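You operate a simulated robot arm through the tools that you are given. There is no shell and no other tool.

Carry out the task below with a simulated robot arm. There is one attempt and no reset: what you move stays moved.

TASK
Put things in order on the top of the picnic table. At the end: the grey peg from the top of the picnic table stands on top of the thin blue soap; the cream soap box from the top of the picnic table is in the white bucket; the clear purple-cap bottle (marked "Softener") stands where the yellow small sponge stood; the yellow small sponge stands where the cream soap box stood; whatever was shut is shut again. Leave all else as you found it, and nothing knocked over.

The check looks at the end state, three seconds after you hand in, the way a careful person would. Anything else that was tipped, shoved, dropped, spilled or broken makes it a failure. A push-on lid holds only when it is set on centred and level and pressed home; a screw cap is set on level and turned clockwise until tight.

THE ROBOT
A 7-joint arm with a two-finger parallel gripper, fixed in place. Base frame: the origin is at the foot of the arm, x ahead of it, y to its left, z up; the work surface is at about z = 0. Lengths are in cm, angles in degrees, forces in N, time in s.
With the tool pointing down near the work surface it reaches from about 24 to 62 cm from the base axis. Its first joint turns from -66.0 to 66.0 degrees. Payload 2.6 kg.
The tool frame sits at the grasp point between the pads (the TCP): z along the fingers, y along the line on which they close. The tips reach 3 cm beyond it. Largest opening 9.4 cm; finger width 2.8, thickness 1; the body of the gripper, 5 by 9.6 cm, starts 5.5 cm behind the TCP.
Orientation is that of the tool frame in the base frame, as a unit quaternion [w, x, y, z]. With the fingers straight down and closing along the base's y, the tool's x points along the base's -x, its y along +y and its z along -z.

THE INTERFACE
- The arm moves only by the tool servo_tool. Its argument "targets" is a list of rows, each an object (a shift or turn left out is 0, a gripper value left out holds the last) with "hand": the gripper command, from -1 (fully open) to 1 (shut), values between in proportion; "offset": the shift along the tool's x, y, z in units of 50 mm (1.0 is 50 mm), a list of three; "turn": the turn, a rotation vector about the tool's x, y, z in units of 5 degrees (1.0 is 5 degrees), a list of three. In form: [{"hand": hand, "offset": [x, y, z], "turn": [wx, wy, wz]}, ...]. A call has 1 to 20 rows; each row shifts and turns the commanded pose from where the row before left it, along the tool's axes as they then stand. A call with a number of a shift or a turn outside -1 to 1 is refused whole. Each row takes 0.2 s and may step no farther than 5 cm and 8.6 degrees from the row before; otherwise, or with a gripper value out of range, the whole call is refused. Where a pose cannot be reached the arm comes as near as it can. A force on the tool above 40 N (or 10 N above the force at the start of the call, whichever is more), or a blocked arm, ends the call early, and 0.2 s more pass. The fingers move at their own pace (about 7.2 cm/s each) and stop on an object; they squeeze with about 40 N. The grip force told is the motor's: it shows also when the fingers shut on nothing. Time passes only in rows, and 0.2 s behind the last, so rows that do not move let the fingers close. The reply holds the time, the measured pose of the TCP, the force on the tool along the base axes, the opening and the grip force, in the units named above and with some noise, with the torque about the TCP (base axes, N m) and any sound that the robot's microphone picked up, and new pictures: "views" is both (left out), scene, wrist or none.
- Cameras (640 x 400 px; columns grow to the right, rows downward): "scene" is fixed at [4.32, 43.73, 56.64]; the picture's right is [-0.69, -0.72, 0.00], its down [-0.40, 0.38, -0.83] and it looks along [0.60, -0.58, -0.55] (base axes); focal length 223 px, centre (320, 200). "wrist" rides on the gripper at [7.6, 1.4, -10.2] in the tool frame; the picture's right is [-0.18, 0.98, 0.00], its down [-0.75, -0.14, -0.64] and it looks along [-0.63, -0.12, 0.77] (tool axes); focal length 243 px, centre (320, 200). There is no depth. A picture from a camera that has moved, and an enlarged one, comes with that camera's place and axes in the base frame and with its lens.
- close_up(camera, box): a new picture of the part [left, top, right, bottom] of that camera's present view, enlarged. No time passes.
- close_job(): hands the job in; it is judged then, once.

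Places have to be worked out from the pictures, the camera data and where the tool is seen. Open the gripper and draw the arm clear of the work before you hand the job in, unless the task says otherwise.

The tools are called after "Call:" by a JSON object that holds its "api" and its "payload". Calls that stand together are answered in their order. servo_tool: Moves the arm, as the interface text tells. Its arguments: {"type":"object","properties":{"targets":{"type":"array"},"views":{"type":"string","enum":["both","scene","wrist","none"]}},"required":["targets"]} The other tools are called the same way: close_up (camera, box) takes an enlarged picture of a part of a camera's view; close_job () hands the job in.

At the start:

```text
clock: 0.0
position: [36.06, 2.77, 37.78]
orientation: [0.0, 0.0, 1.0, 0.0]
force: [-0.3, 0.2, -0.6]
wrist_torque: [0.01, 0.0, -0.01]
finger_gap: 9.41
grip_force: 0.1
```

scene: 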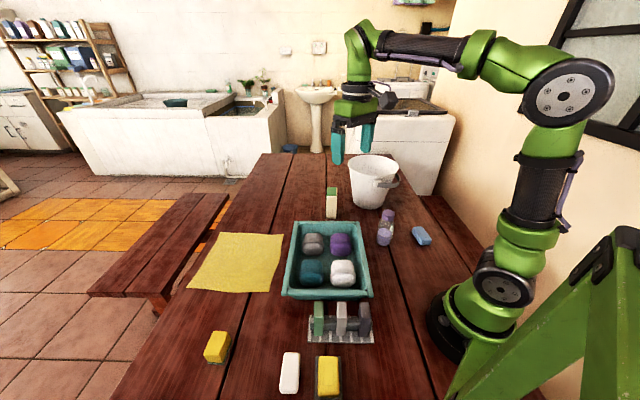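
wrist: 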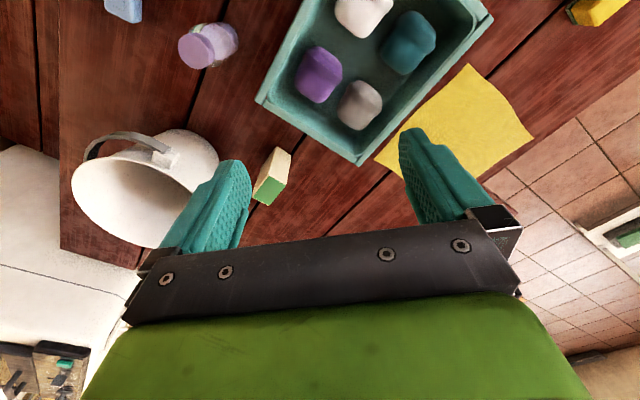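

I see a table with a bucket, a soap box, bottle, tray, a peg rack and sponges. First I take enlarged pictures to identify each object.

Call:
{"api": "close_up", "payload": {"camera": "scene", "box": [180, 290, 400, 400]}}

Call:
{"api": "close_up", "payload": {"camera": "scene", "box": [300, 140, 460, 260]}}

Call:
{"api": "close_up", "payload": {"camera": "scene", "box": [270, 210, 390, 350]}}

Call:
{"api": "close_up", "payload": {"camera": "wrist", "box": [60, 0, 320, 240]}}

```text
2.91 times, centred on (290, 345) of scene
camera zoom: at [4.32, 43.73, 56.64], right [-0.69, -0.72, 0.0], down [-0.4, 0.38, -0.83], along [0.6, -0.58, -0.55], focal length 649 px, centre (407, -222)
```

zoom: 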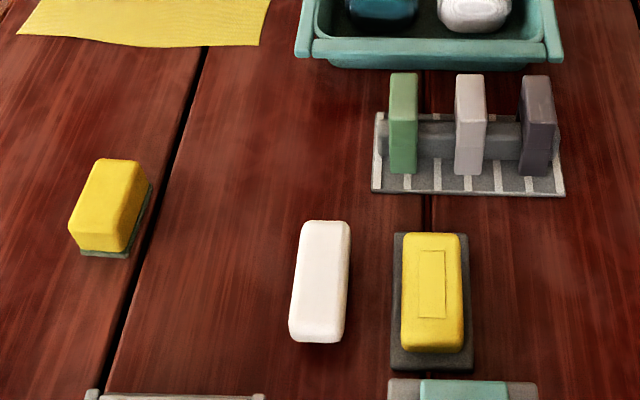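

```text
3.33 times, centred on (380, 200) of scene
camera zoom: at [4.32, 43.73, 56.64], right [-0.69, -0.72, 0.0], down [-0.4, 0.38, -0.83], along [0.6, -0.58, -0.55], focal length 743 px, centre (120, 200)
```

zoom: 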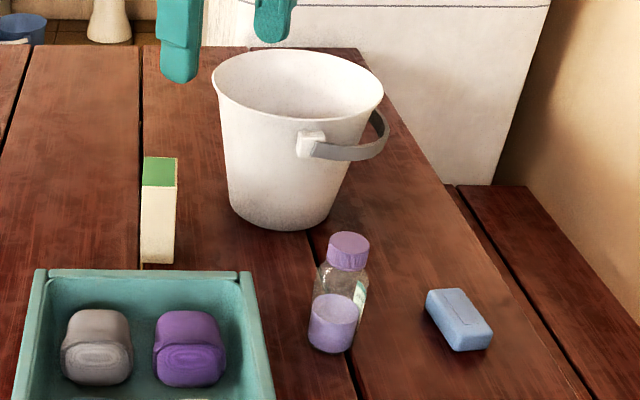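

```text
2.86 times, centred on (330, 280) of scene
camera zoom: at [4.32, 43.73, 56.64], right [-0.69, -0.72, 0.0], down [-0.4, 0.38, -0.83], along [0.6, -0.58, -0.55], focal length 637 px, centre (291, -29)
```

zoom: 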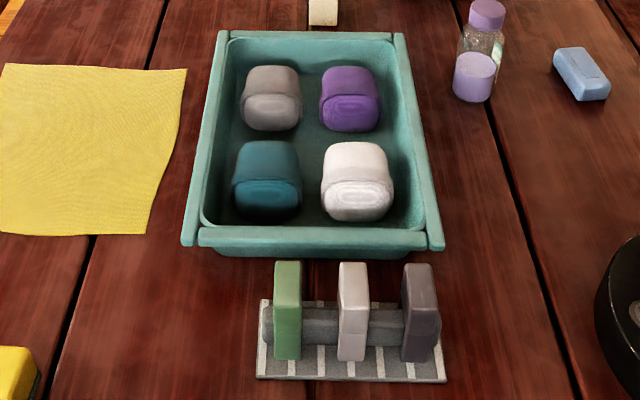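

```text
1.67 times, centred on (190, 120) of wrist
camera zoom: at [28.42, 4.08, 47.98], right [0.18, 0.98, 0.0], down [0.75, -0.14, 0.64], along [0.63, -0.12, -0.77], focal length 404 px, centre (537, 333)
```

zoom: 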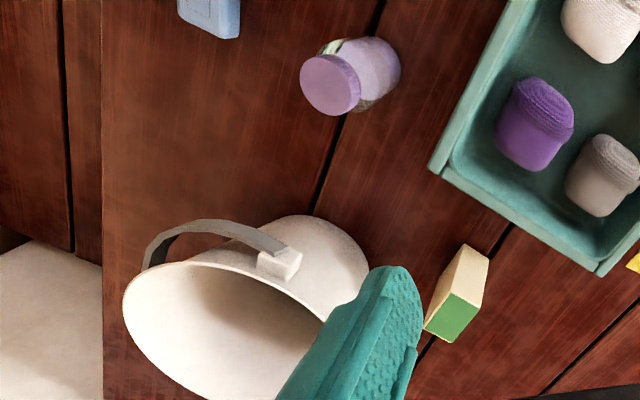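

The rack holds green, light and dark pegs; the left yellow block with a green layer looks like the small sponge, and the cream box with green top stands by the bucket. I'll move the gripper above the peg rack (about x 20, y 20) to view it closely with the wrist camera.

Call:
{"api": "servo_tool", "payload": {"targets": [{"hand": -1, "offset": [0.533, 0.573, 0.2]}, {"offset": [0.533, 0.573, 0.2]}, {"offset": [0.533, 0.573, 0.2]}, {"offset": [0.533, 0.573, 0.2]}, {"offset": [0.533, 0.573, 0.2]}, {"offset": [0.533, 0.573, 0.2]}, {"turn": [0, 0, -1]}, {"turn": [0, 0, -1]}, {"turn": [0, 0, -1]}, {"turn": [0, 0, -1]}, {"turn": [0, 0, -1]}, {"turn": [0, 0, -1]}, {"turn": [0, 0, -1]}, {"turn": [0, 0, -1]}, {"turn": [0, 0, -1]}], "views": "both"}}

```text
clock: 3.2
position: [19.92, 19.91, 31.89]
orientation: [-0.001, -0.384, 0.923, 0.0]
force: [-0.2, 0.2, -0.4]
wrist_torque: [-0.01, 0.02, -0.01]
finger_gap: 9.4
grip_force: 0.0
camera wrist: at [13.65, 15.41, 41.99], right [-0.57, 0.82, 0.0], down [0.63, 0.43, 0.64], along [0.53, 0.36, -0.77], focal length 243 px, centre (320, 200)
```

scene: 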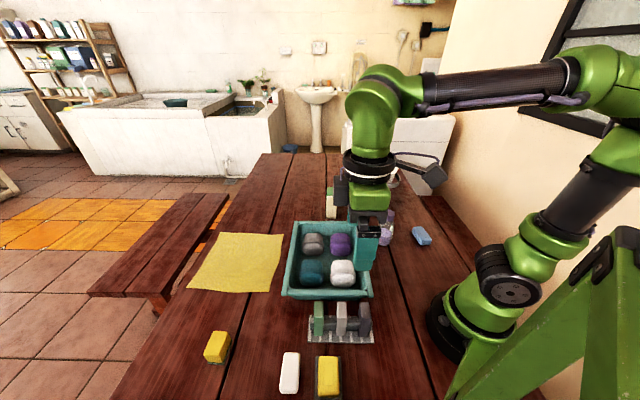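
wrist: 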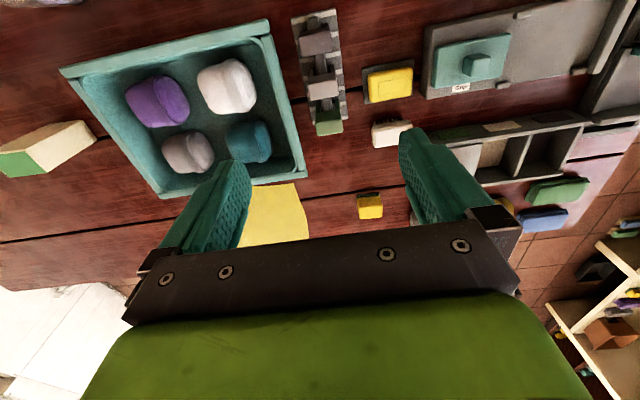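

The wrist view shows the peg rack near the top and a second area at the far side of the table with other objects (a lidded box, dark organiser, blue and green soaps). I enlarge those areas.

Call:
{"api": "close_up", "payload": {"camera": "wrist", "box": [270, 0, 430, 150]}}

Call:
{"api": "close_up", "payload": {"camera": "wrist", "box": [400, 0, 640, 250]}}

Call:
{"api": "close_up", "payload": {"camera": "wrist", "box": [300, 120, 460, 230]}}

```text
2.67 times, centred on (350, 75) of wrist
camera zoom: at [13.65, 15.41, 41.99], right [-0.57, 0.82, 0.0], down [0.63, 0.43, 0.64], along [0.53, 0.36, -0.77], focal length 647 px, centre (240, 533)
```

zoom: 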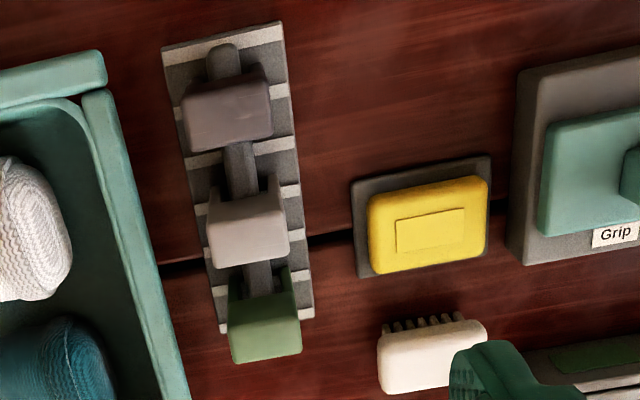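

```text
1.60 times, centred on (520, 125) of wrist
camera zoom: at [13.65, 15.41, 41.99], right [-0.57, 0.82, 0.0], down [0.63, 0.43, 0.64], along [0.53, 0.36, -0.77], focal length 388 px, centre (0, 320)
```

zoom: 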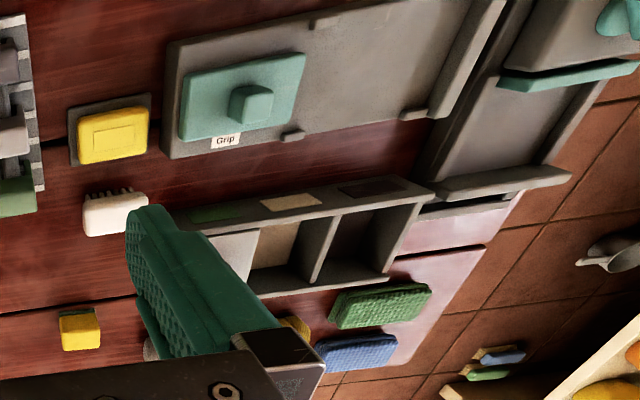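

```text
3.64 times, centred on (380, 175) of wrist
camera zoom: at [13.65, 15.41, 41.99], right [-0.57, 0.82, 0.0], down [0.63, 0.43, 0.64], along [0.53, 0.36, -0.77], focal length 882 px, centre (102, 291)
```

zoom: 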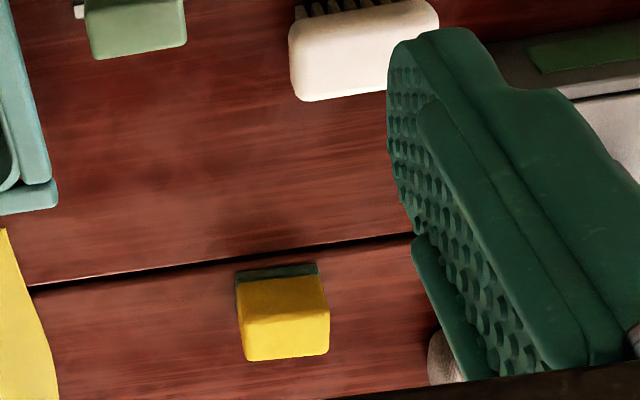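

The light and dark pegs both look greyish, so I need a nearer view to decide which is "grey". I'll lower the tool over the rack, staying well above it.

Call:
{"api": "servo_tool", "payload": {"targets": [{"offset": [0, 0, 0.8]}, {"offset": [0, 0, 0.8]}, {"offset": [0, 0, 0.8]}], "views": "wrist"}}

Call:
{"api": "close_up", "payload": {"camera": "wrist", "box": [250, 0, 430, 150]}}

Call:
{"api": "close_up", "payload": {"camera": "scene", "box": [295, 290, 385, 350]}}

```text
clock: 4.0
position: [20.1, 19.96, 19.6]
orientation: [0.0, -0.382, 0.924, 0.0]
force: [0.2, 0.6, 0.5]
wrist_torque: [0.01, 0.02, 0.01]
finger_gap: 9.43
grip_force: 0.1
camera wrist: at [13.82, 15.61, 29.83], right [-0.56, 0.83, 0.0], down [0.63, 0.43, 0.64], along [0.53, 0.36, -0.77], focal length 243 px, centre (320, 200)
```

wrist: 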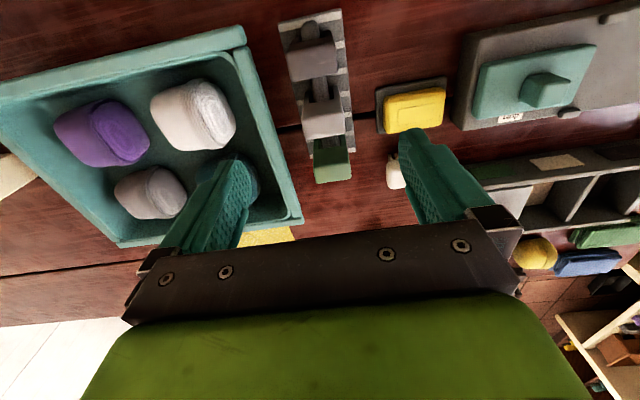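

```text
2.67 times, centred on (340, 75) of wrist
camera zoom: at [13.82, 15.61, 29.83], right [-0.56, 0.83, 0.0], down [0.63, 0.43, 0.64], along [0.53, 0.36, -0.77], focal length 647 px, centre (267, 533)
```

zoom: 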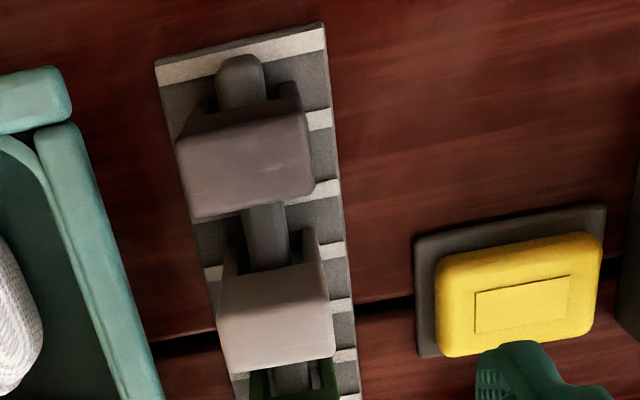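

```text
6.67 times, centred on (340, 320) of scene
camera zoom: at [4.32, 43.73, 56.64], right [-0.69, -0.72, 0.0], down [-0.4, 0.38, -0.83], along [0.6, -0.58, -0.55], focal length 1487 px, centre (187, -600)
```

zoom: 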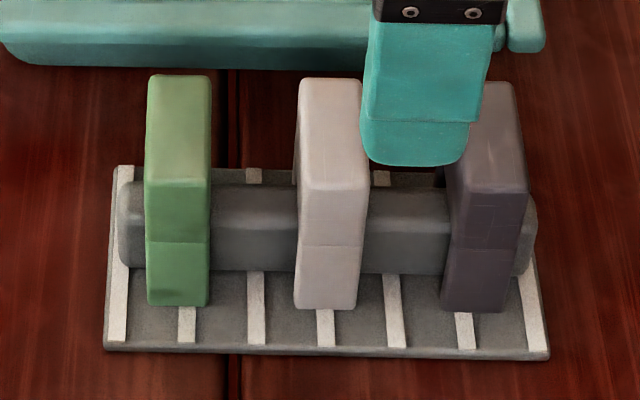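

The pegs are inverted-U clips astride a rail; the organiser in the distance has colour labels (green, cream, dark) that may tell how these pegs' colours are meant. I rise and move over towards it for a closer look.

Call:
{"api": "servo_tool", "payload": {"targets": [{"offset": [0, 0, -0.8]}, {"offset": [0, 0, -0.8]}, {"offset": [0, 0, -0.8]}, {"offset": [-0.471, 0.471, 0]}, {"offset": [-0.471, 0.471, 0]}, {"offset": [-0.471, 0.471, 0]}, {"offset": [-0.471, 0.471, 0]}, {"offset": [-0.471, 0.471, 0]}, {"offset": [-0.471, 0.471, 0]}, {"turn": [0, 0, -1]}, {"turn": [0, 0, -1]}, {"turn": [0, 0, -1]}, {"turn": [0, 0, -1]}, {"turn": [0, 0, -1]}, {"turn": [0, 0, -1]}], "views": "both"}}

```text
clock: 7.2
position: [20.07, 39.95, 31.84]
orientation: [0.001, -0.609, 0.793, 0.001]
force: [0.9, -0.2, 0.0]
wrist_torque: [0.0, -0.01, 0.0]
finger_gap: 9.4
grip_force: 0.1
camera wrist: at [16.68, 32.77, 41.98], right [-0.9, 0.43, 0.0], down [0.33, 0.69, 0.64], along [0.28, 0.58, -0.77], focal length 243 px, centre (320, 200)
```

scene: 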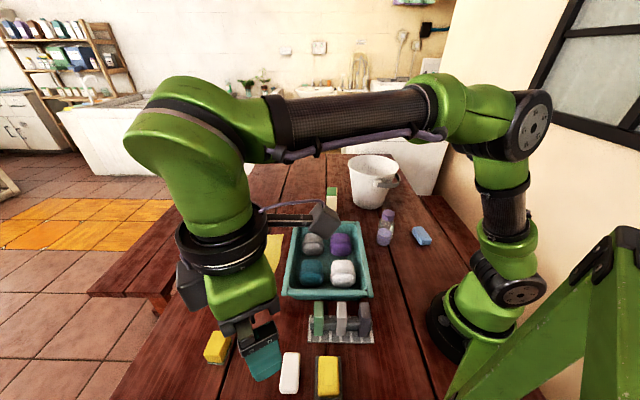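
wrist: 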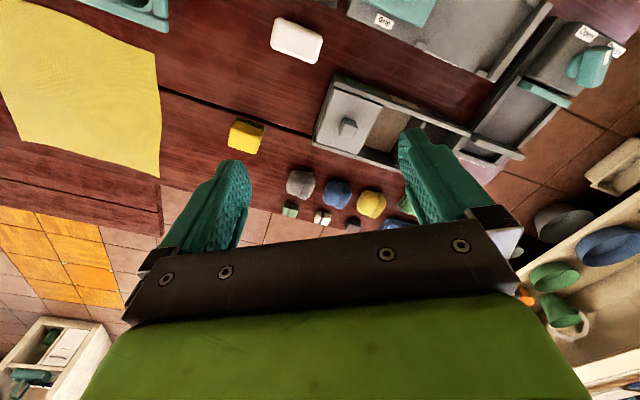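

There are more objects at the table's end: grey, blue and yellow blocks and more small pegs. I enlarge these parts.

Call:
{"api": "close_up", "payload": {"camera": "wrist", "box": [260, 150, 420, 240]}}

Call:
{"api": "close_up", "payload": {"camera": "wrist", "box": [290, 50, 540, 210]}}

Call:
{"api": "close_up", "payload": {"camera": "wrist", "box": [340, 0, 640, 190]}}

Call:
{"api": "close_up", "payload": {"camera": "wrist", "box": [200, 0, 340, 160]}}

```text
4.00 times, centred on (340, 195) of wrist
camera zoom: at [16.68, 32.77, 41.98], right [-0.9, 0.43, 0.0], down [0.33, 0.69, 0.64], along [0.28, 0.58, -0.77], focal length 970 px, centre (240, 220)
```

zoom: 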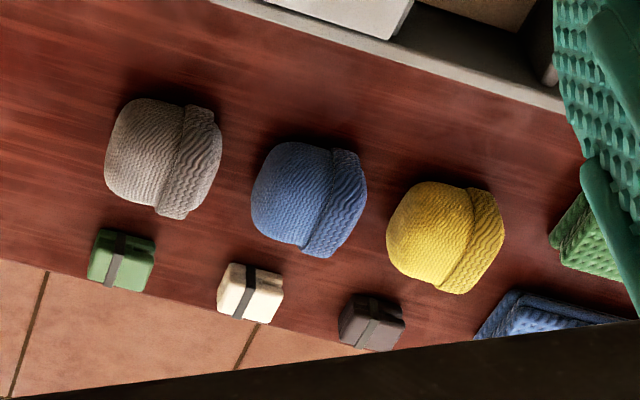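

```text
2.50 times, centred on (415, 130) of wrist
camera zoom: at [16.68, 32.77, 41.98], right [-0.9, 0.43, 0.0], down [0.33, 0.69, 0.64], along [0.28, 0.58, -0.77], focal length 606 px, centre (82, 375)
```

zoom: 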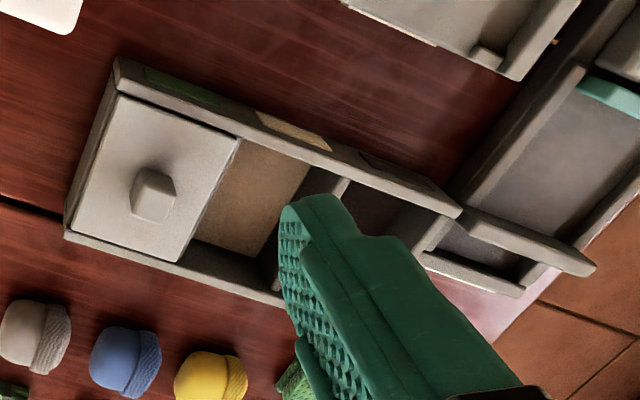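

```text
2.11 times, centred on (490, 95) of wrist
camera zoom: at [16.68, 32.77, 41.98], right [-0.9, 0.43, 0.0], down [0.33, 0.69, 0.64], along [0.28, 0.58, -0.77], focal length 511 px, centre (-38, 421)
```

zoom: 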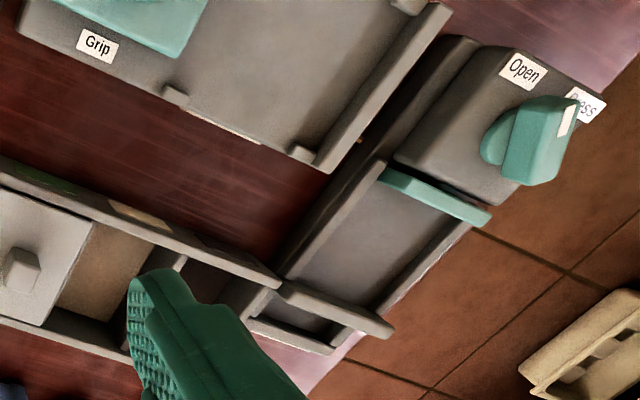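

```text
2.50 times, centred on (270, 80) of wrist
camera zoom: at [16.68, 32.77, 41.98], right [-0.9, 0.43, 0.0], down [0.33, 0.69, 0.64], along [0.28, 0.58, -0.77], focal length 606 px, centre (445, 500)
```

zoom: 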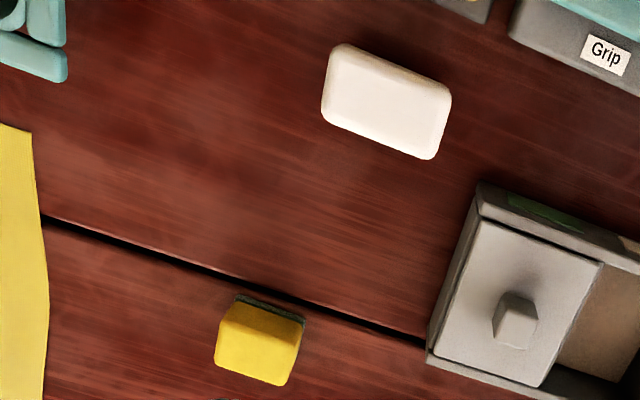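

I need to settle what "grey" means here, so I enlarge the small banded boxes, organiser labels and towels more strongly.

Call:
{"api": "close_up", "payload": {"camera": "wrist", "box": [275, 195, 375, 240]}}

Call:
{"api": "close_up", "payload": {"camera": "wrist", "box": [320, 60, 440, 135]}}

Call:
{"api": "close_up", "payload": {"camera": "scene", "box": [300, 295, 380, 345]}}

Call:
{"api": "close_up", "payload": {"camera": "scene", "box": [290, 225, 370, 290]}}

```text
6.40 times, centred on (325, 218) of wrist
camera zoom: at [16.68, 32.77, 41.98], right [-0.9, 0.43, 0.0], down [0.33, 0.69, 0.64], along [0.28, 0.58, -0.77], focal length 1553 px, centre (288, 88)
```

zoom: 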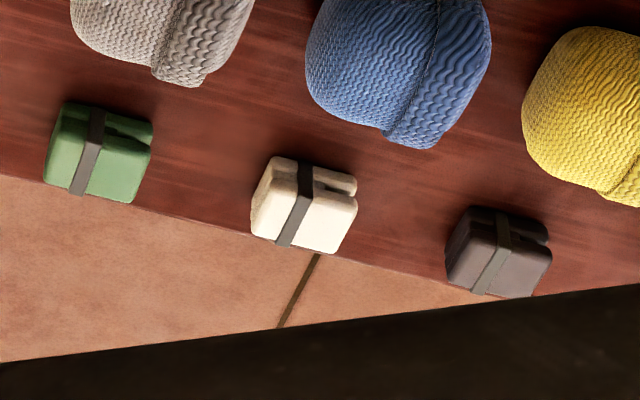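

```text
5.33 times, centred on (380, 98) of wrist
camera zoom: at [16.68, 32.77, 41.98], right [-0.9, 0.43, 0.0], down [0.33, 0.69, 0.64], along [0.28, 0.58, -0.77], focal length 1294 px, centre (0, 747)
```

zoom: 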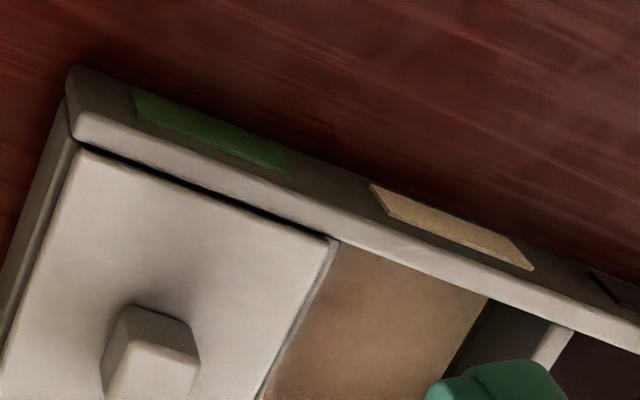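

```text
8.00 times, centred on (340, 320) of scene
camera zoom: at [4.32, 43.73, 56.64], right [-0.69, -0.72, 0.0], down [-0.4, 0.38, -0.83], along [0.6, -0.58, -0.55], focal length 1784 px, centre (160, -760)
```

zoom: 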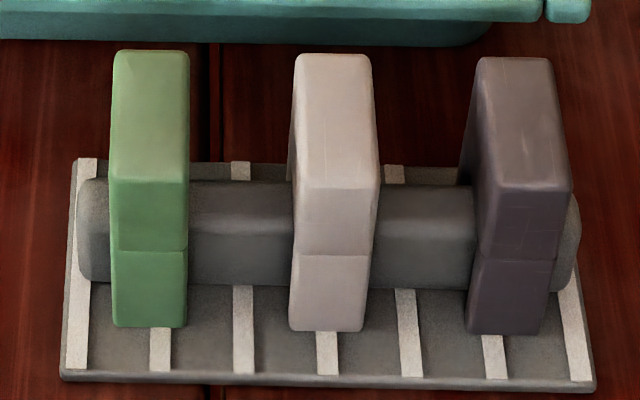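

```text
6.15 times, centred on (330, 258) of scene
camera zoom: at [4.32, 43.73, 56.64], right [-0.69, -0.72, 0.0], down [-0.4, 0.38, -0.83], along [0.6, -0.58, -0.55], focal length 1372 px, centre (258, -154)
```

zoom: 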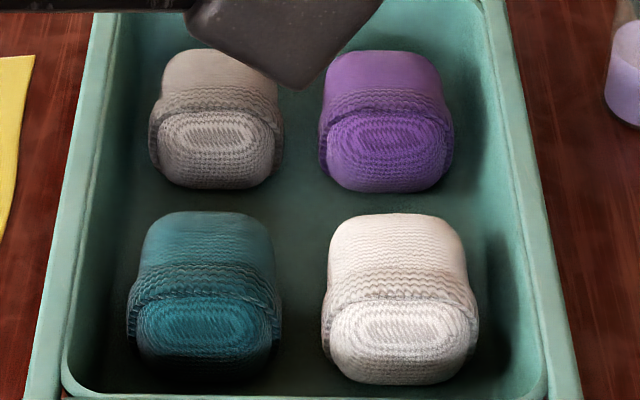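

The banded blocks are out of reach (about 78 cm away), so the reachable pegs are those on the rail. I compare their colours with the grey towel in tight enlargements to decide which is truly "grey".

Call:
{"api": "close_up", "payload": {"camera": "scene", "box": [334, 303, 374, 328]}}

Call:
{"api": "close_up", "payload": {"camera": "scene", "box": [300, 228, 340, 253]}}

Call:
{"api": "close_up", "payload": {"camera": "scene", "box": [276, 350, 316, 375]}}

```text
16.00 times, centred on (354, 316) of scene
camera zoom: at [4.32, 43.73, 56.64], right [-0.69, -0.72, 0.0], down [-0.4, 0.38, -0.83], along [0.6, -0.58, -0.55], focal length 3568 px, centre (-224, -1648)
```

zoom: 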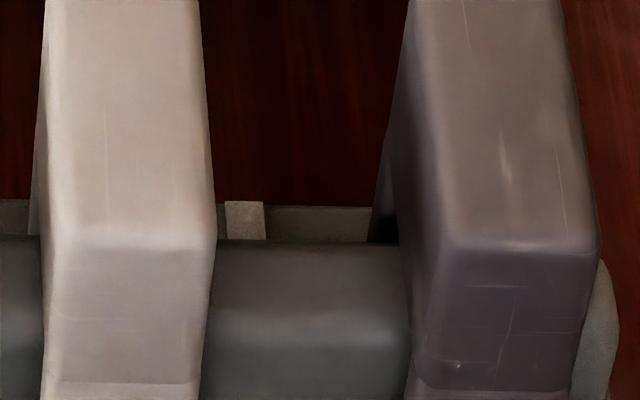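

```text
16.00 times, centred on (320, 240) of scene
camera zoom: at [4.32, 43.73, 56.64], right [-0.69, -0.72, 0.0], down [-0.4, 0.38, -0.83], along [0.6, -0.58, -0.55], focal length 3568 px, centre (320, -448)
```

zoom: 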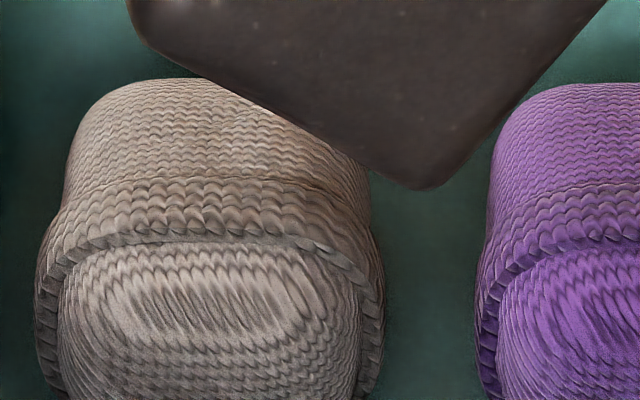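

```text
16.00 times, centred on (296, 362) of scene
camera zoom: at [4.32, 43.73, 56.64], right [-0.69, -0.72, 0.0], down [-0.4, 0.38, -0.83], along [0.6, -0.58, -0.55], focal length 3568 px, centre (704, -2400)
```

zoom: 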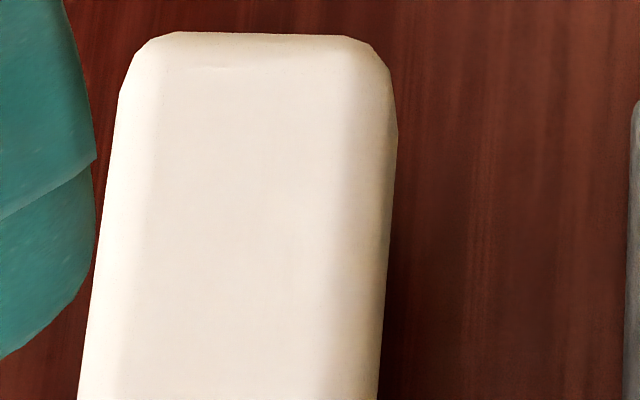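

The light peg's tone matches the grey towel while the dark one is much darker (charcoal), so I take the light peg as the grey one. Now I rotate back and travel over the cream box near (53, -10) to locate it precisely.

Call:
{"api": "servo_tool", "payload": {"targets": [{"turn": [0, 0, 1]}, {"turn": [0, 0, 1]}, {"turn": [0, 0, 1]}, {"turn": [0, 0, 1]}, {"turn": [0, 0, 1]}, {"turn": [0, 0, 1]}, {"turn": [0, 0, 1]}, {"turn": [0, 0, 1]}, {"turn": [0, 0, 1]}, {"turn": [0, 0, 1]}, {"turn": [0, 0, 1]}, {"turn": [0, 0, 1]}, {"turn": [0, 0, 1]}, {"turn": [0, 0, 1]}, {"turn": [0, 0, 1]}], "views": "none"}}

Call:
{"api": "servo_tool", "payload": {"targets": [{"offset": [-0.4, -0.8, 0]}, {"offset": [-0.4, -0.8, 0]}, {"offset": [-0.4, -0.8, 0]}, {"offset": [-0.4, -0.8, 0]}, {"offset": [-0.4, -0.8, 0]}, {"offset": [-0.4, -0.8, 0]}, {"offset": [-0.4, -0.8, 0]}, {"offset": [-0.4, -0.8, 0]}, {"offset": [-0.4, -0.8, 0]}, {"offset": [-0.4, -0.8, 0]}, {"offset": [-0.4, -0.8, 0]}, {"offset": [-0.4, -0.8, 0]}], "views": "both"}}

```text
clock: 10.4
position: [20.06, 39.81, 31.8]
orientation: [0.0, 0.001, 1.0, 0.0]
force: [-0.6, 0.5, -0.4]
wrist_torque: [0.01, 0.04, -0.02]
finger_gap: 9.4
grip_force: 0.0
```

```text
clock: 13.0
position: [44.01, -8.16, 32.01]
orientation: [0.0, 0.0, 1.0, 0.0]
force: [-0.3, -0.2, -0.6]
wrist_torque: [-0.04, -0.01, 0.0]
finger_gap: 9.4
grip_force: 0.0
camera wrist: at [36.47, -6.86, 42.17], right [0.18, 0.98, 0.0], down [0.75, -0.14, 0.64], along [0.63, -0.12, -0.77], focal length 243 px, centre (320, 200)
```

scene: 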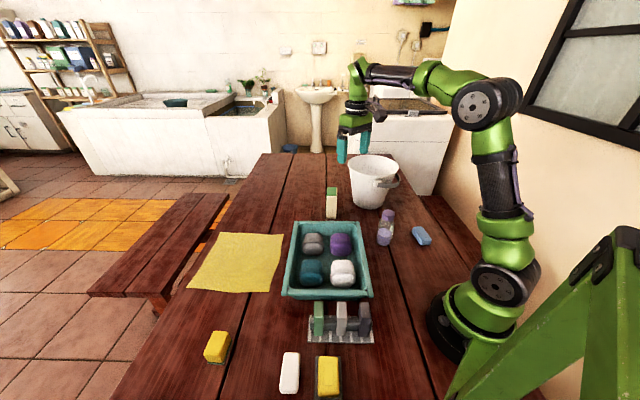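
wrist: 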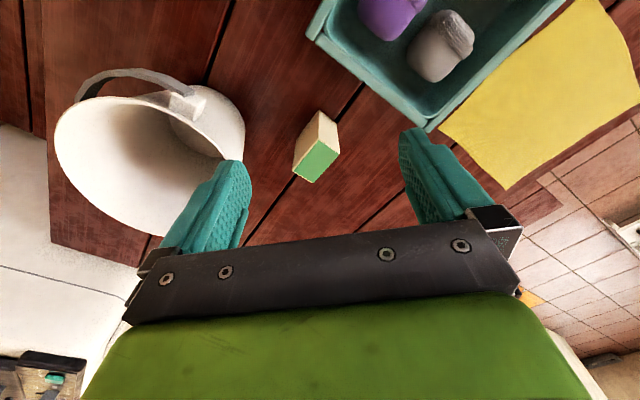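

The cream box is seen between the fingers, around pixel (315,145). I enlarge it to measure its corners, plus the bucket.

Call:
{"api": "close_up", "payload": {"camera": "wrist", "box": [270, 95, 366, 195]}}

Call:
{"api": "close_up", "payload": {"camera": "wrist", "box": [30, 50, 260, 250]}}

Call:
{"api": "close_up", "payload": {"camera": "scene", "box": [310, 175, 360, 230]}}

```text
4.00 times, centred on (318, 145) of wrist
camera zoom: at [36.47, -6.86, 42.17], right [0.18, 0.98, 0.0], down [0.75, -0.14, 0.64], along [0.63, -0.12, -0.77], focal length 970 px, centre (328, 420)
```

zoom: 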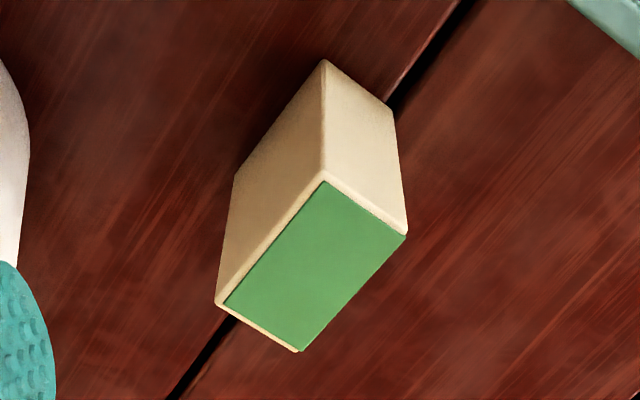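

```text
2.00 times, centred on (145, 150) of wrist
camera zoom: at [36.47, -6.86, 42.17], right [0.18, 0.98, 0.0], down [0.75, -0.14, 0.64], along [0.63, -0.12, -0.77], focal length 485 px, centre (670, 300)
```

zoom: 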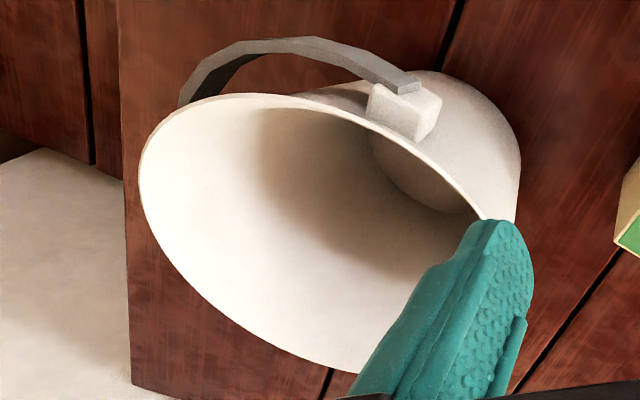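

```text
7.27 times, centred on (335, 202) of scene
camera zoom: at [4.31, 43.73, 56.64], right [-0.69, -0.72, 0.0], down [-0.4, 0.38, -0.83], along [0.6, -0.58, -0.55], focal length 1622 px, centre (211, 182)
```

zoom: 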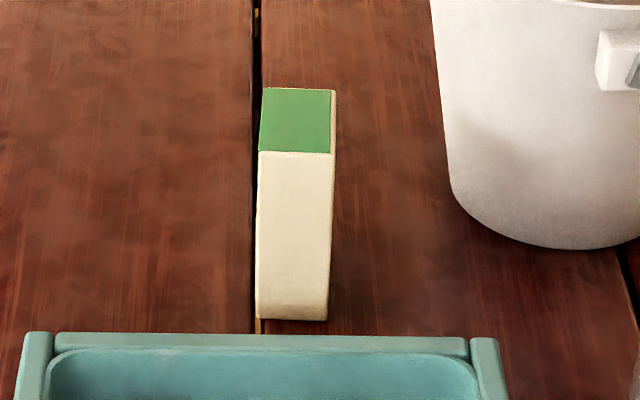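

From the wrist view I compute the box: 3.8 × 6.6 × 11 cm, centre ≈ (54.8, −11.0), short side along ≈42°; the bucket rim centre ≈ (50.1, −29.3), radius ≈10, rim height ≈18.7. I move above the box and turn the gripper so it closes on the short side.

Call:
{"api": "servo_tool", "payload": {"targets": [{"offset": [-0.717, -0.192, 0]}, {"offset": [-0.717, -0.192, 0]}, {"offset": [-0.717, -0.192, 0]}, {"turn": [0, 0, 1]}, {"turn": [0, 0, 1]}, {"turn": [0, 0, 1]}, {"turn": [0, 0, 1]}, {"turn": [0, 0, 1]}, {"turn": [0, 0, 1]}, {"turn": [0, 0, 1]}, {"turn": [0, 0, 1]}, {"turn": [0, 0, 1]}, {"turn": [0, 0, 0.5]}, {"offset": [0, 0, 0.8]}, {"offset": [0, 0, 0.8]}], "views": "both"}}

```text
clock: 16.2
position: [53.53, -10.92, 22.62]
orientation: [0.001, 0.403, 0.915, 0.0]
force: [1.4, 0.2, -0.3]
wrist_torque: [-0.03, -0.04, -0.02]
finger_gap: 9.38
grip_force: 0.1
out of reach, approached as far as the arm can: row 3
camera wrist: at [49.4, -4.37, 32.79], right [0.85, 0.53, 0.0], down [0.4, -0.65, 0.64], along [0.34, -0.55, -0.77], focal length 243 px, centre (320, 200)
```

scene: 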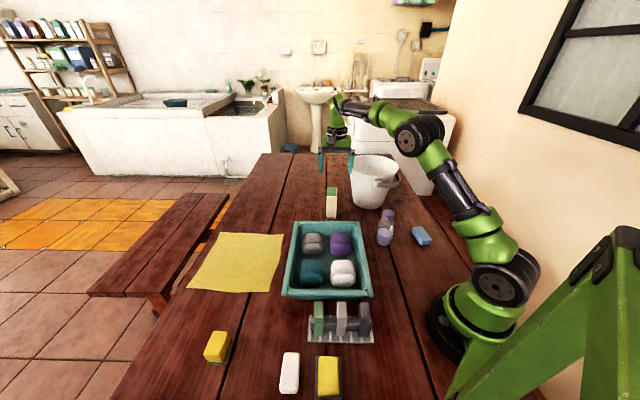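
wrist: 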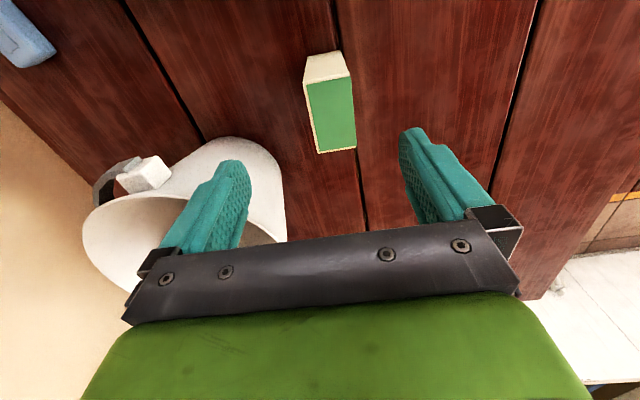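

Reach at that height was limited (r≈54.6); lower down it grows. I enlarge the new view to refine the box position relative to the gripper.

Call:
{"api": "close_up", "payload": {"camera": "wrist", "box": [280, 40, 380, 160]}}

```text
3.33 times, centred on (330, 100) of wrist
camera zoom: at [49.4, -4.37, 32.79], right [0.85, 0.53, 0.0], down [0.4, -0.65, 0.64], along [0.34, -0.55, -0.77], focal length 809 px, centre (287, 533)
```

zoom: 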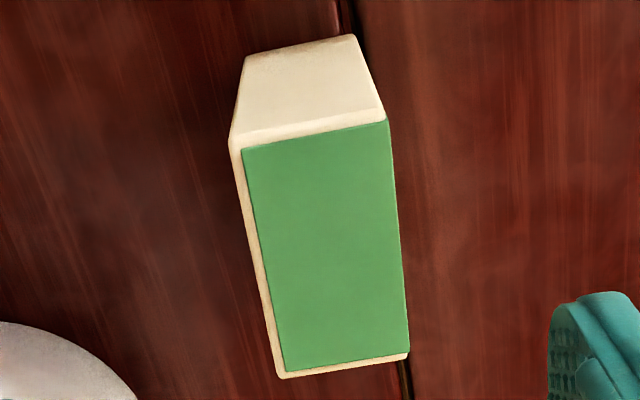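

The box is aligned with the gripper yaw and its centre is at tool (−0.88, +0.98), i.e. base ≈ (54.85, −10.91). I centre on it and descend to a high grip (TCP z ≈ 9.3) with open fingers.

Call:
{"api": "servo_tool", "payload": {"targets": [{"hand": -1, "offset": [-0.176, 0.196, 0]}, {"offset": [0, 0, 0]}, {"offset": [0, 0, 0.665]}, {"offset": [0, 0, 0.665]}, {"offset": [0, 0, 0.665]}, {"offset": [0, 0, 0.665]}], "views": "both"}}

```text
clock: 17.6
position: [54.89, -10.84, 9.44]
orientation: [0.0, 0.403, 0.915, 0.0]
force: [0.0, 0.1, -0.3]
wrist_torque: [-0.01, -0.03, 0.0]
finger_gap: 9.4
grip_force: 0.1
camera wrist: at [50.78, -4.29, 19.56], right [0.85, 0.53, 0.0], down [0.41, -0.65, 0.64], along [0.34, -0.54, -0.77], focal length 243 px, centre (320, 200)
```

scene: 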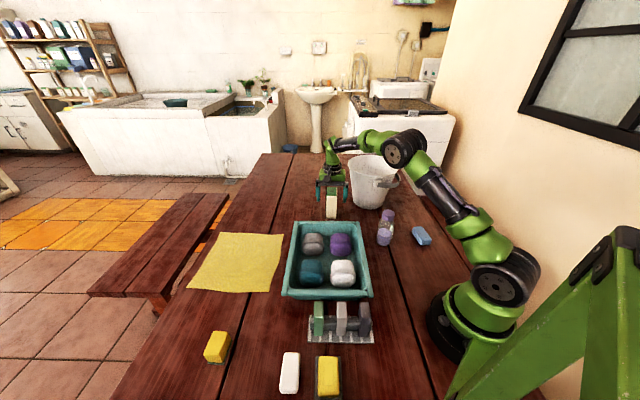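
wrist: 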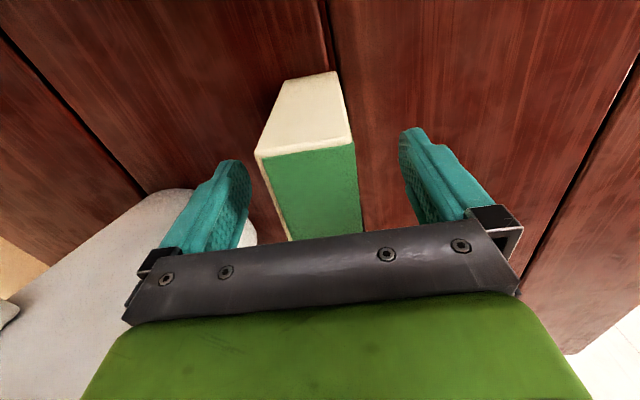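

The box is centred between the pads (edges at tool y ≈ −1.96 and +1.88). I close the gripper.

Call:
{"api": "servo_tool", "payload": {"targets": [{"hand": 1}, {"hand": 1}, {"hand": 1}, {"hand": 1}, {"hand": 1}], "views": "none"}}

```text
clock: 18.8
position: [54.8, -10.8, 9.31]
orientation: [0.0, 0.403, 0.915, -0.001]
force: [0.5, -0.4, -0.2]
wrist_torque: [-0.04, -0.02, 0.0]
finger_gap: 4.39
grip_force: 40.1
```

Gripped firmly (gap 4.4, 40 N). I lift the box straight up and pull slightly inward to stay within reach, then check the bucket again before crossing its rim.

Call:
{"api": "servo_tool", "payload": {"targets": [{"hand": 1, "offset": [0, 0, -0.4]}, {"offset": [0, 0, -0.7]}, {"offset": [0, 0, -0.7]}, {"offset": [0, 0, -0.7]}, {"offset": [-0.012, -0.283, -0.77]}, {"offset": [-0.012, -0.283, -0.77]}], "views": "both"}}

```text
clock: 20.2
position: [53.04, -12.98, 29.81]
orientation: [0.0, 0.402, 0.915, 0.0]
force: [0.1, 0.6, -2.8]
wrist_torque: [0.01, 0.01, 0.02]
finger_gap: 4.43
grip_force: 40.6
camera wrist: at [48.9, -6.37, 40.0], right [0.85, 0.53, 0.0], down [0.41, -0.65, 0.64], along [0.34, -0.55, -0.77], focal length 243 px, centre (320, 200)
```

scene: 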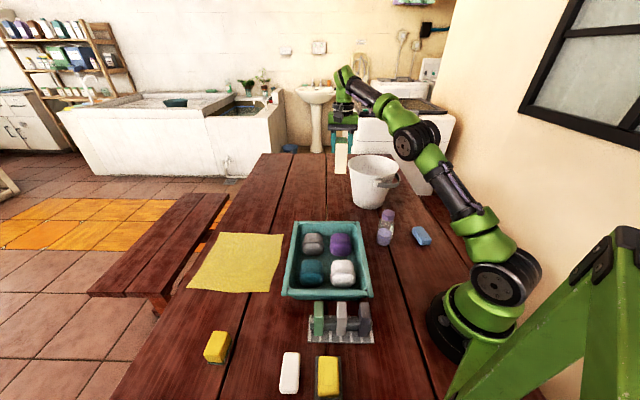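
wrist: 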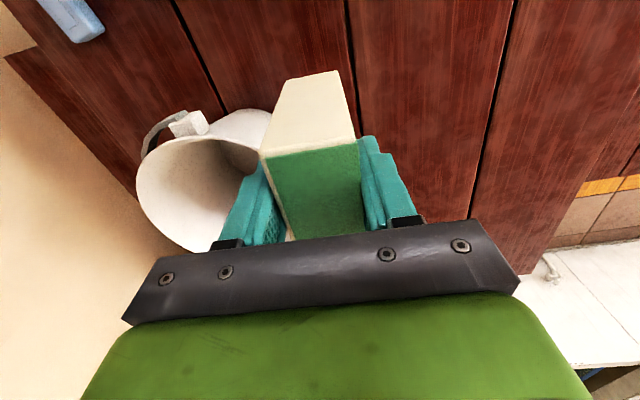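

The box hangs level with its bottom near z≈20.5; triangulating both cameras gives the rim at about z 18–18.7. I move over the bucket to (48.0, −28.0).

Call:
{"api": "servo_tool", "payload": {"targets": [{"hand": 1, "offset": [-0.306, -0.554, 0]}, {"offset": [-0.306, -0.554, 0]}, {"offset": [-0.306, -0.554, 0]}, {"offset": [-0.306, -0.554, 0]}, {"offset": [-0.306, -0.554, 0]}], "views": "both"}}

```text
clock: 21.4
position: [47.59, -27.55, 29.56]
orientation: [0.0, 0.402, 0.916, 0.0]
force: [0.0, 0.6, -2.9]
wrist_torque: [0.02, 0.0, 0.02]
finger_gap: 4.41
grip_force: 40.6
camera wrist: at [43.54, -21.07, 39.8], right [0.85, 0.53, 0.0], down [0.41, -0.65, 0.64], along [0.34, -0.54, -0.77], focal length 243 px, centre (320, 200)
```

scene: 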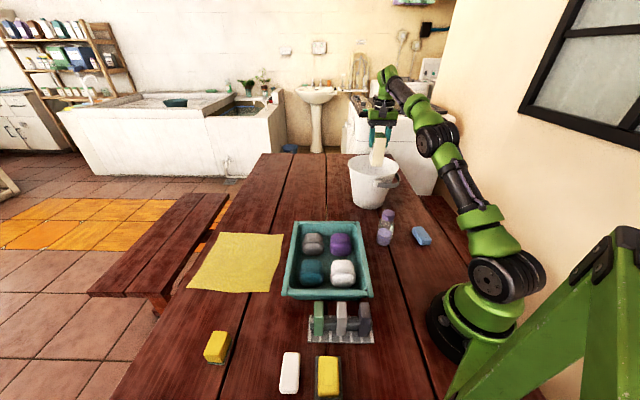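
wrist: 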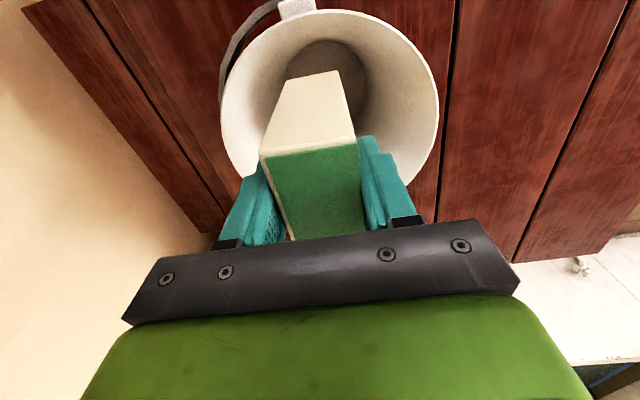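

From this view the bucket centre is at tool (−3.0, +0.3) and the box clears the rim all round. I lower into the bucket while shifting about 3 cm outward to centre.

Call:
{"api": "servo_tool", "payload": {"targets": [{"hand": 1, "offset": [-0.15, 0.02, 0.5]}, {"offset": [-0.2, 0.015, 0.55]}, {"offset": [-0.2, 0.015, 0.55]}, {"offset": [-0.05, 0, 0.55]}, {"offset": [0, 0, 0.55]}, {"offset": [0, 0, 0.5]}, {"offset": [0, 0, 0.4]}], "views": "both"}}

```text
clock: 23.0
position: [50.23, -29.73, 11.51]
orientation: [0.0, 0.403, 0.915, 0.0]
force: [0.7, -0.2, -1.3]
wrist_torque: [-0.01, 0.0, 0.0]
finger_gap: 4.42
grip_force: 40.0
camera wrist: at [46.13, -23.19, 21.75], right [0.85, 0.53, 0.0], down [0.41, -0.65, 0.64], along [0.34, -0.54, -0.77], focal length 243 px, centre (320, 200)
```

scene: 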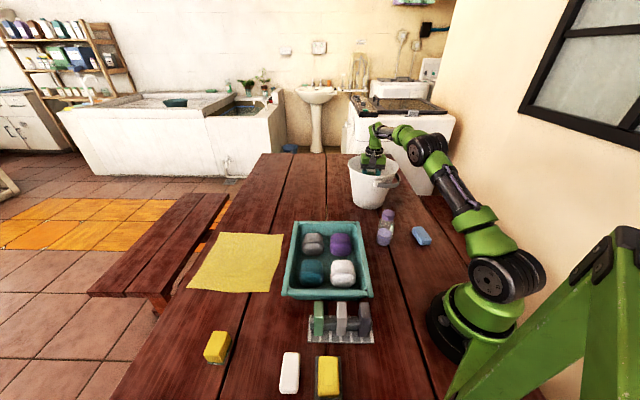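
wrist: 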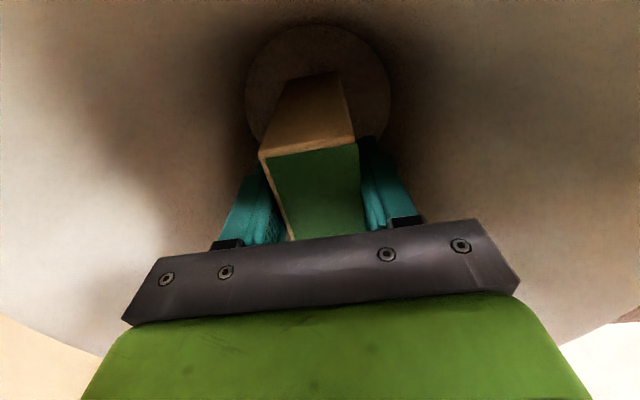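

The box is inside the bucket, roughly 1 cm above its floor, no contact yet. I check the clearance of the wrist camera body to the rim in the scene view.

Call:
{"api": "close_up", "payload": {"camera": "scene", "box": [330, 110, 430, 215]}}

```text
3.81 times, centred on (380, 162) of scene
camera zoom: at [4.32, 43.73, 56.64], right [-0.69, -0.72, 0.0], down [-0.4, 0.38, -0.83], along [0.6, -0.58, -0.55], focal length 850 px, centre (91, 343)
```

zoom: 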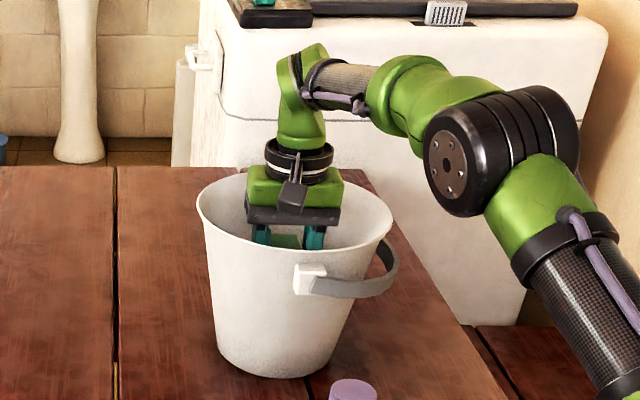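

The camera box is small and well inside the rim. I lower in small steps until the floor is felt.

Call:
{"api": "servo_tool", "payload": {"targets": [{"hand": 1, "offset": [0, 0, 0.08]}, {"offset": [0, 0, 0.08]}, {"offset": [0, 0, 0.06]}, {"offset": [0, 0, 0]}], "views": "wrist"}}

```text
clock: 24.0
position: [50.03, -29.75, 10.38]
orientation: [0.0, 0.402, 0.916, 0.001]
force: [0.6, 0.1, -2.3]
wrist_torque: [0.01, 0.0, -0.02]
finger_gap: 4.41
grip_force: 39.7
camera wrist: at [45.99, -23.16, 20.67], right [0.85, 0.53, 0.0], down [0.41, -0.65, 0.64], along [0.34, -0.54, -0.77], focal length 243 px, centre (320, 200)
```

wrist: 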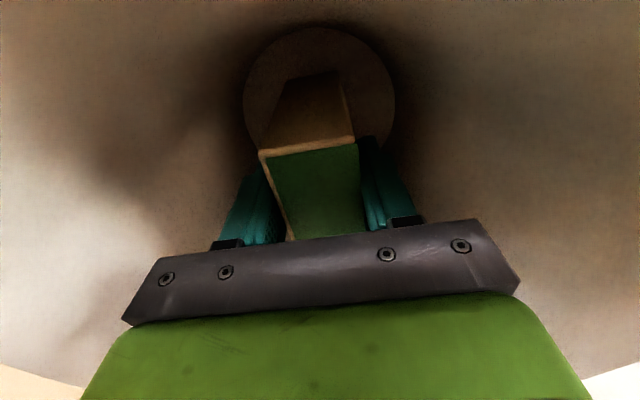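

Still no contact; I continue down in 2 mm steps watching force.

Call:
{"api": "servo_tool", "payload": {"targets": [{"hand": 1, "offset": [0, 0, 0.04]}, {"offset": [0, 0, 0.04]}, {"offset": [0, 0, 0]}], "views": "none"}}

Call:
{"api": "servo_tool", "payload": {"targets": [{"hand": 1, "offset": [0, 0, 0.04]}, {"offset": [0, 0, 0.03]}, {"offset": [0, 0, 0]}], "views": "none"}}

```text
clock: 24.8
position: [50.08, -29.65, 10.04]
orientation: [0.001, 0.403, 0.915, 0.001]
force: [-0.9, 0.2, -2.3]
wrist_torque: [0.01, 0.01, -0.03]
finger_gap: 4.38
grip_force: 40.1
```

```text
clock: 25.6
position: [50.11, -29.67, 10.05]
orientation: [0.003, 0.404, 0.915, -0.001]
force: [-9.0, 5.4, 26.0]
wrist_torque: [0.53, 0.65, -0.05]
finger_gap: 4.42
grip_force: 39.9
```

Contact with the bucket floor felt (26 N). I relieve the pressure slightly, then open the fingers partly.

Call:
{"api": "servo_tool", "payload": {"targets": [{"hand": 1, "offset": [0, 0, -0.06]}, {"hand": 1}, {"hand": -0.1}, {"hand": -0.2}, {"hand": -0.38}, {"hand": -0.38}], "views": "wrist"}}

```text
clock: 27.0
position: [50.1, -29.79, 9.99]
orientation: [0.0, 0.403, 0.915, -0.001]
force: [0.4, 0.1, -0.2]
wrist_torque: [-0.01, 0.0, 0.03]
finger_gap: 6.48
grip_force: 0.2
camera wrist: at [46.02, -23.15, 20.14], right [0.85, 0.53, 0.0], down [0.41, -0.65, 0.64], along [0.34, -0.55, -0.77], focal length 243 px, centre (320, 200)
```

wrist: 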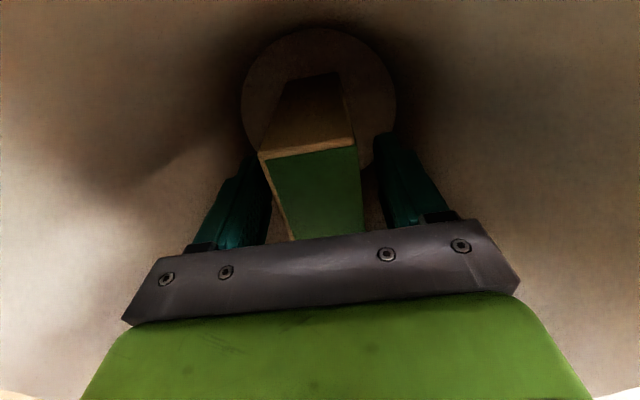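

The box stands in the bucket and is released. I withdraw straight up out of the bucket, then turn the wrist back.

Call:
{"api": "servo_tool", "payload": {"targets": [{"hand": -0.38, "offset": [0, 0, -0.5]}, {"offset": [0, 0, -0.5]}, {"offset": [0.05, 0, -0.6]}, {"offset": [0.15, 0, -0.6]}, {"offset": [0.2, 0, -0.6]}, {"offset": [0.2, 0, -0.6]}, {"offset": [0.15, 0, -0.6]}, {"hand": -1, "turn": [0, 0, -1]}, {"turn": [0, 0, -1]}, {"turn": [0, 0, -1]}, {"turn": [0, 0, -1]}, {"turn": [0, 0, -1]}, {"turn": [0, 0, -1]}, {"turn": [0, 0, -1]}, {"turn": [0, 0, -1]}, {"turn": [0, 0, -1]}, {"turn": [0, 0, -0.5]}], "views": "both"}}

```text
clock: 30.6
position: [47.58, -27.01, 30.1]
orientation: [-0.001, -0.001, 1.0, 0.001]
force: [-0.3, 0.1, -1.0]
wrist_torque: [0.01, 0.01, 0.0]
finger_gap: 9.43
grip_force: 0.1
camera wrist: at [39.94, -25.68, 40.2], right [0.18, 0.98, 0.0], down [0.75, -0.14, 0.64], along [0.63, -0.12, -0.77], focal length 243 px, centre (320, 200)
```

scene: 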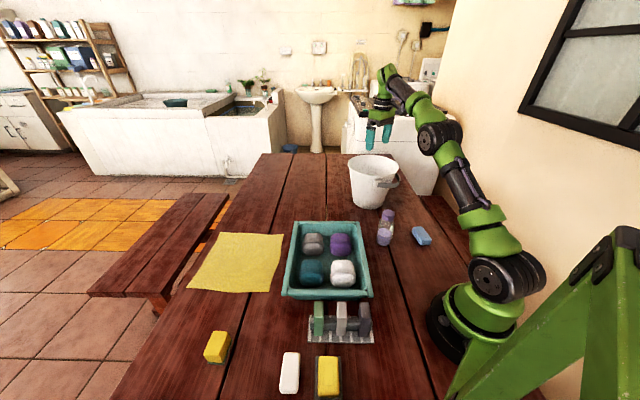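
wrist: 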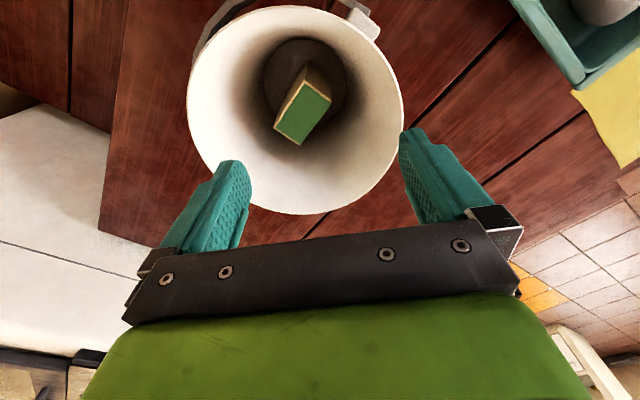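

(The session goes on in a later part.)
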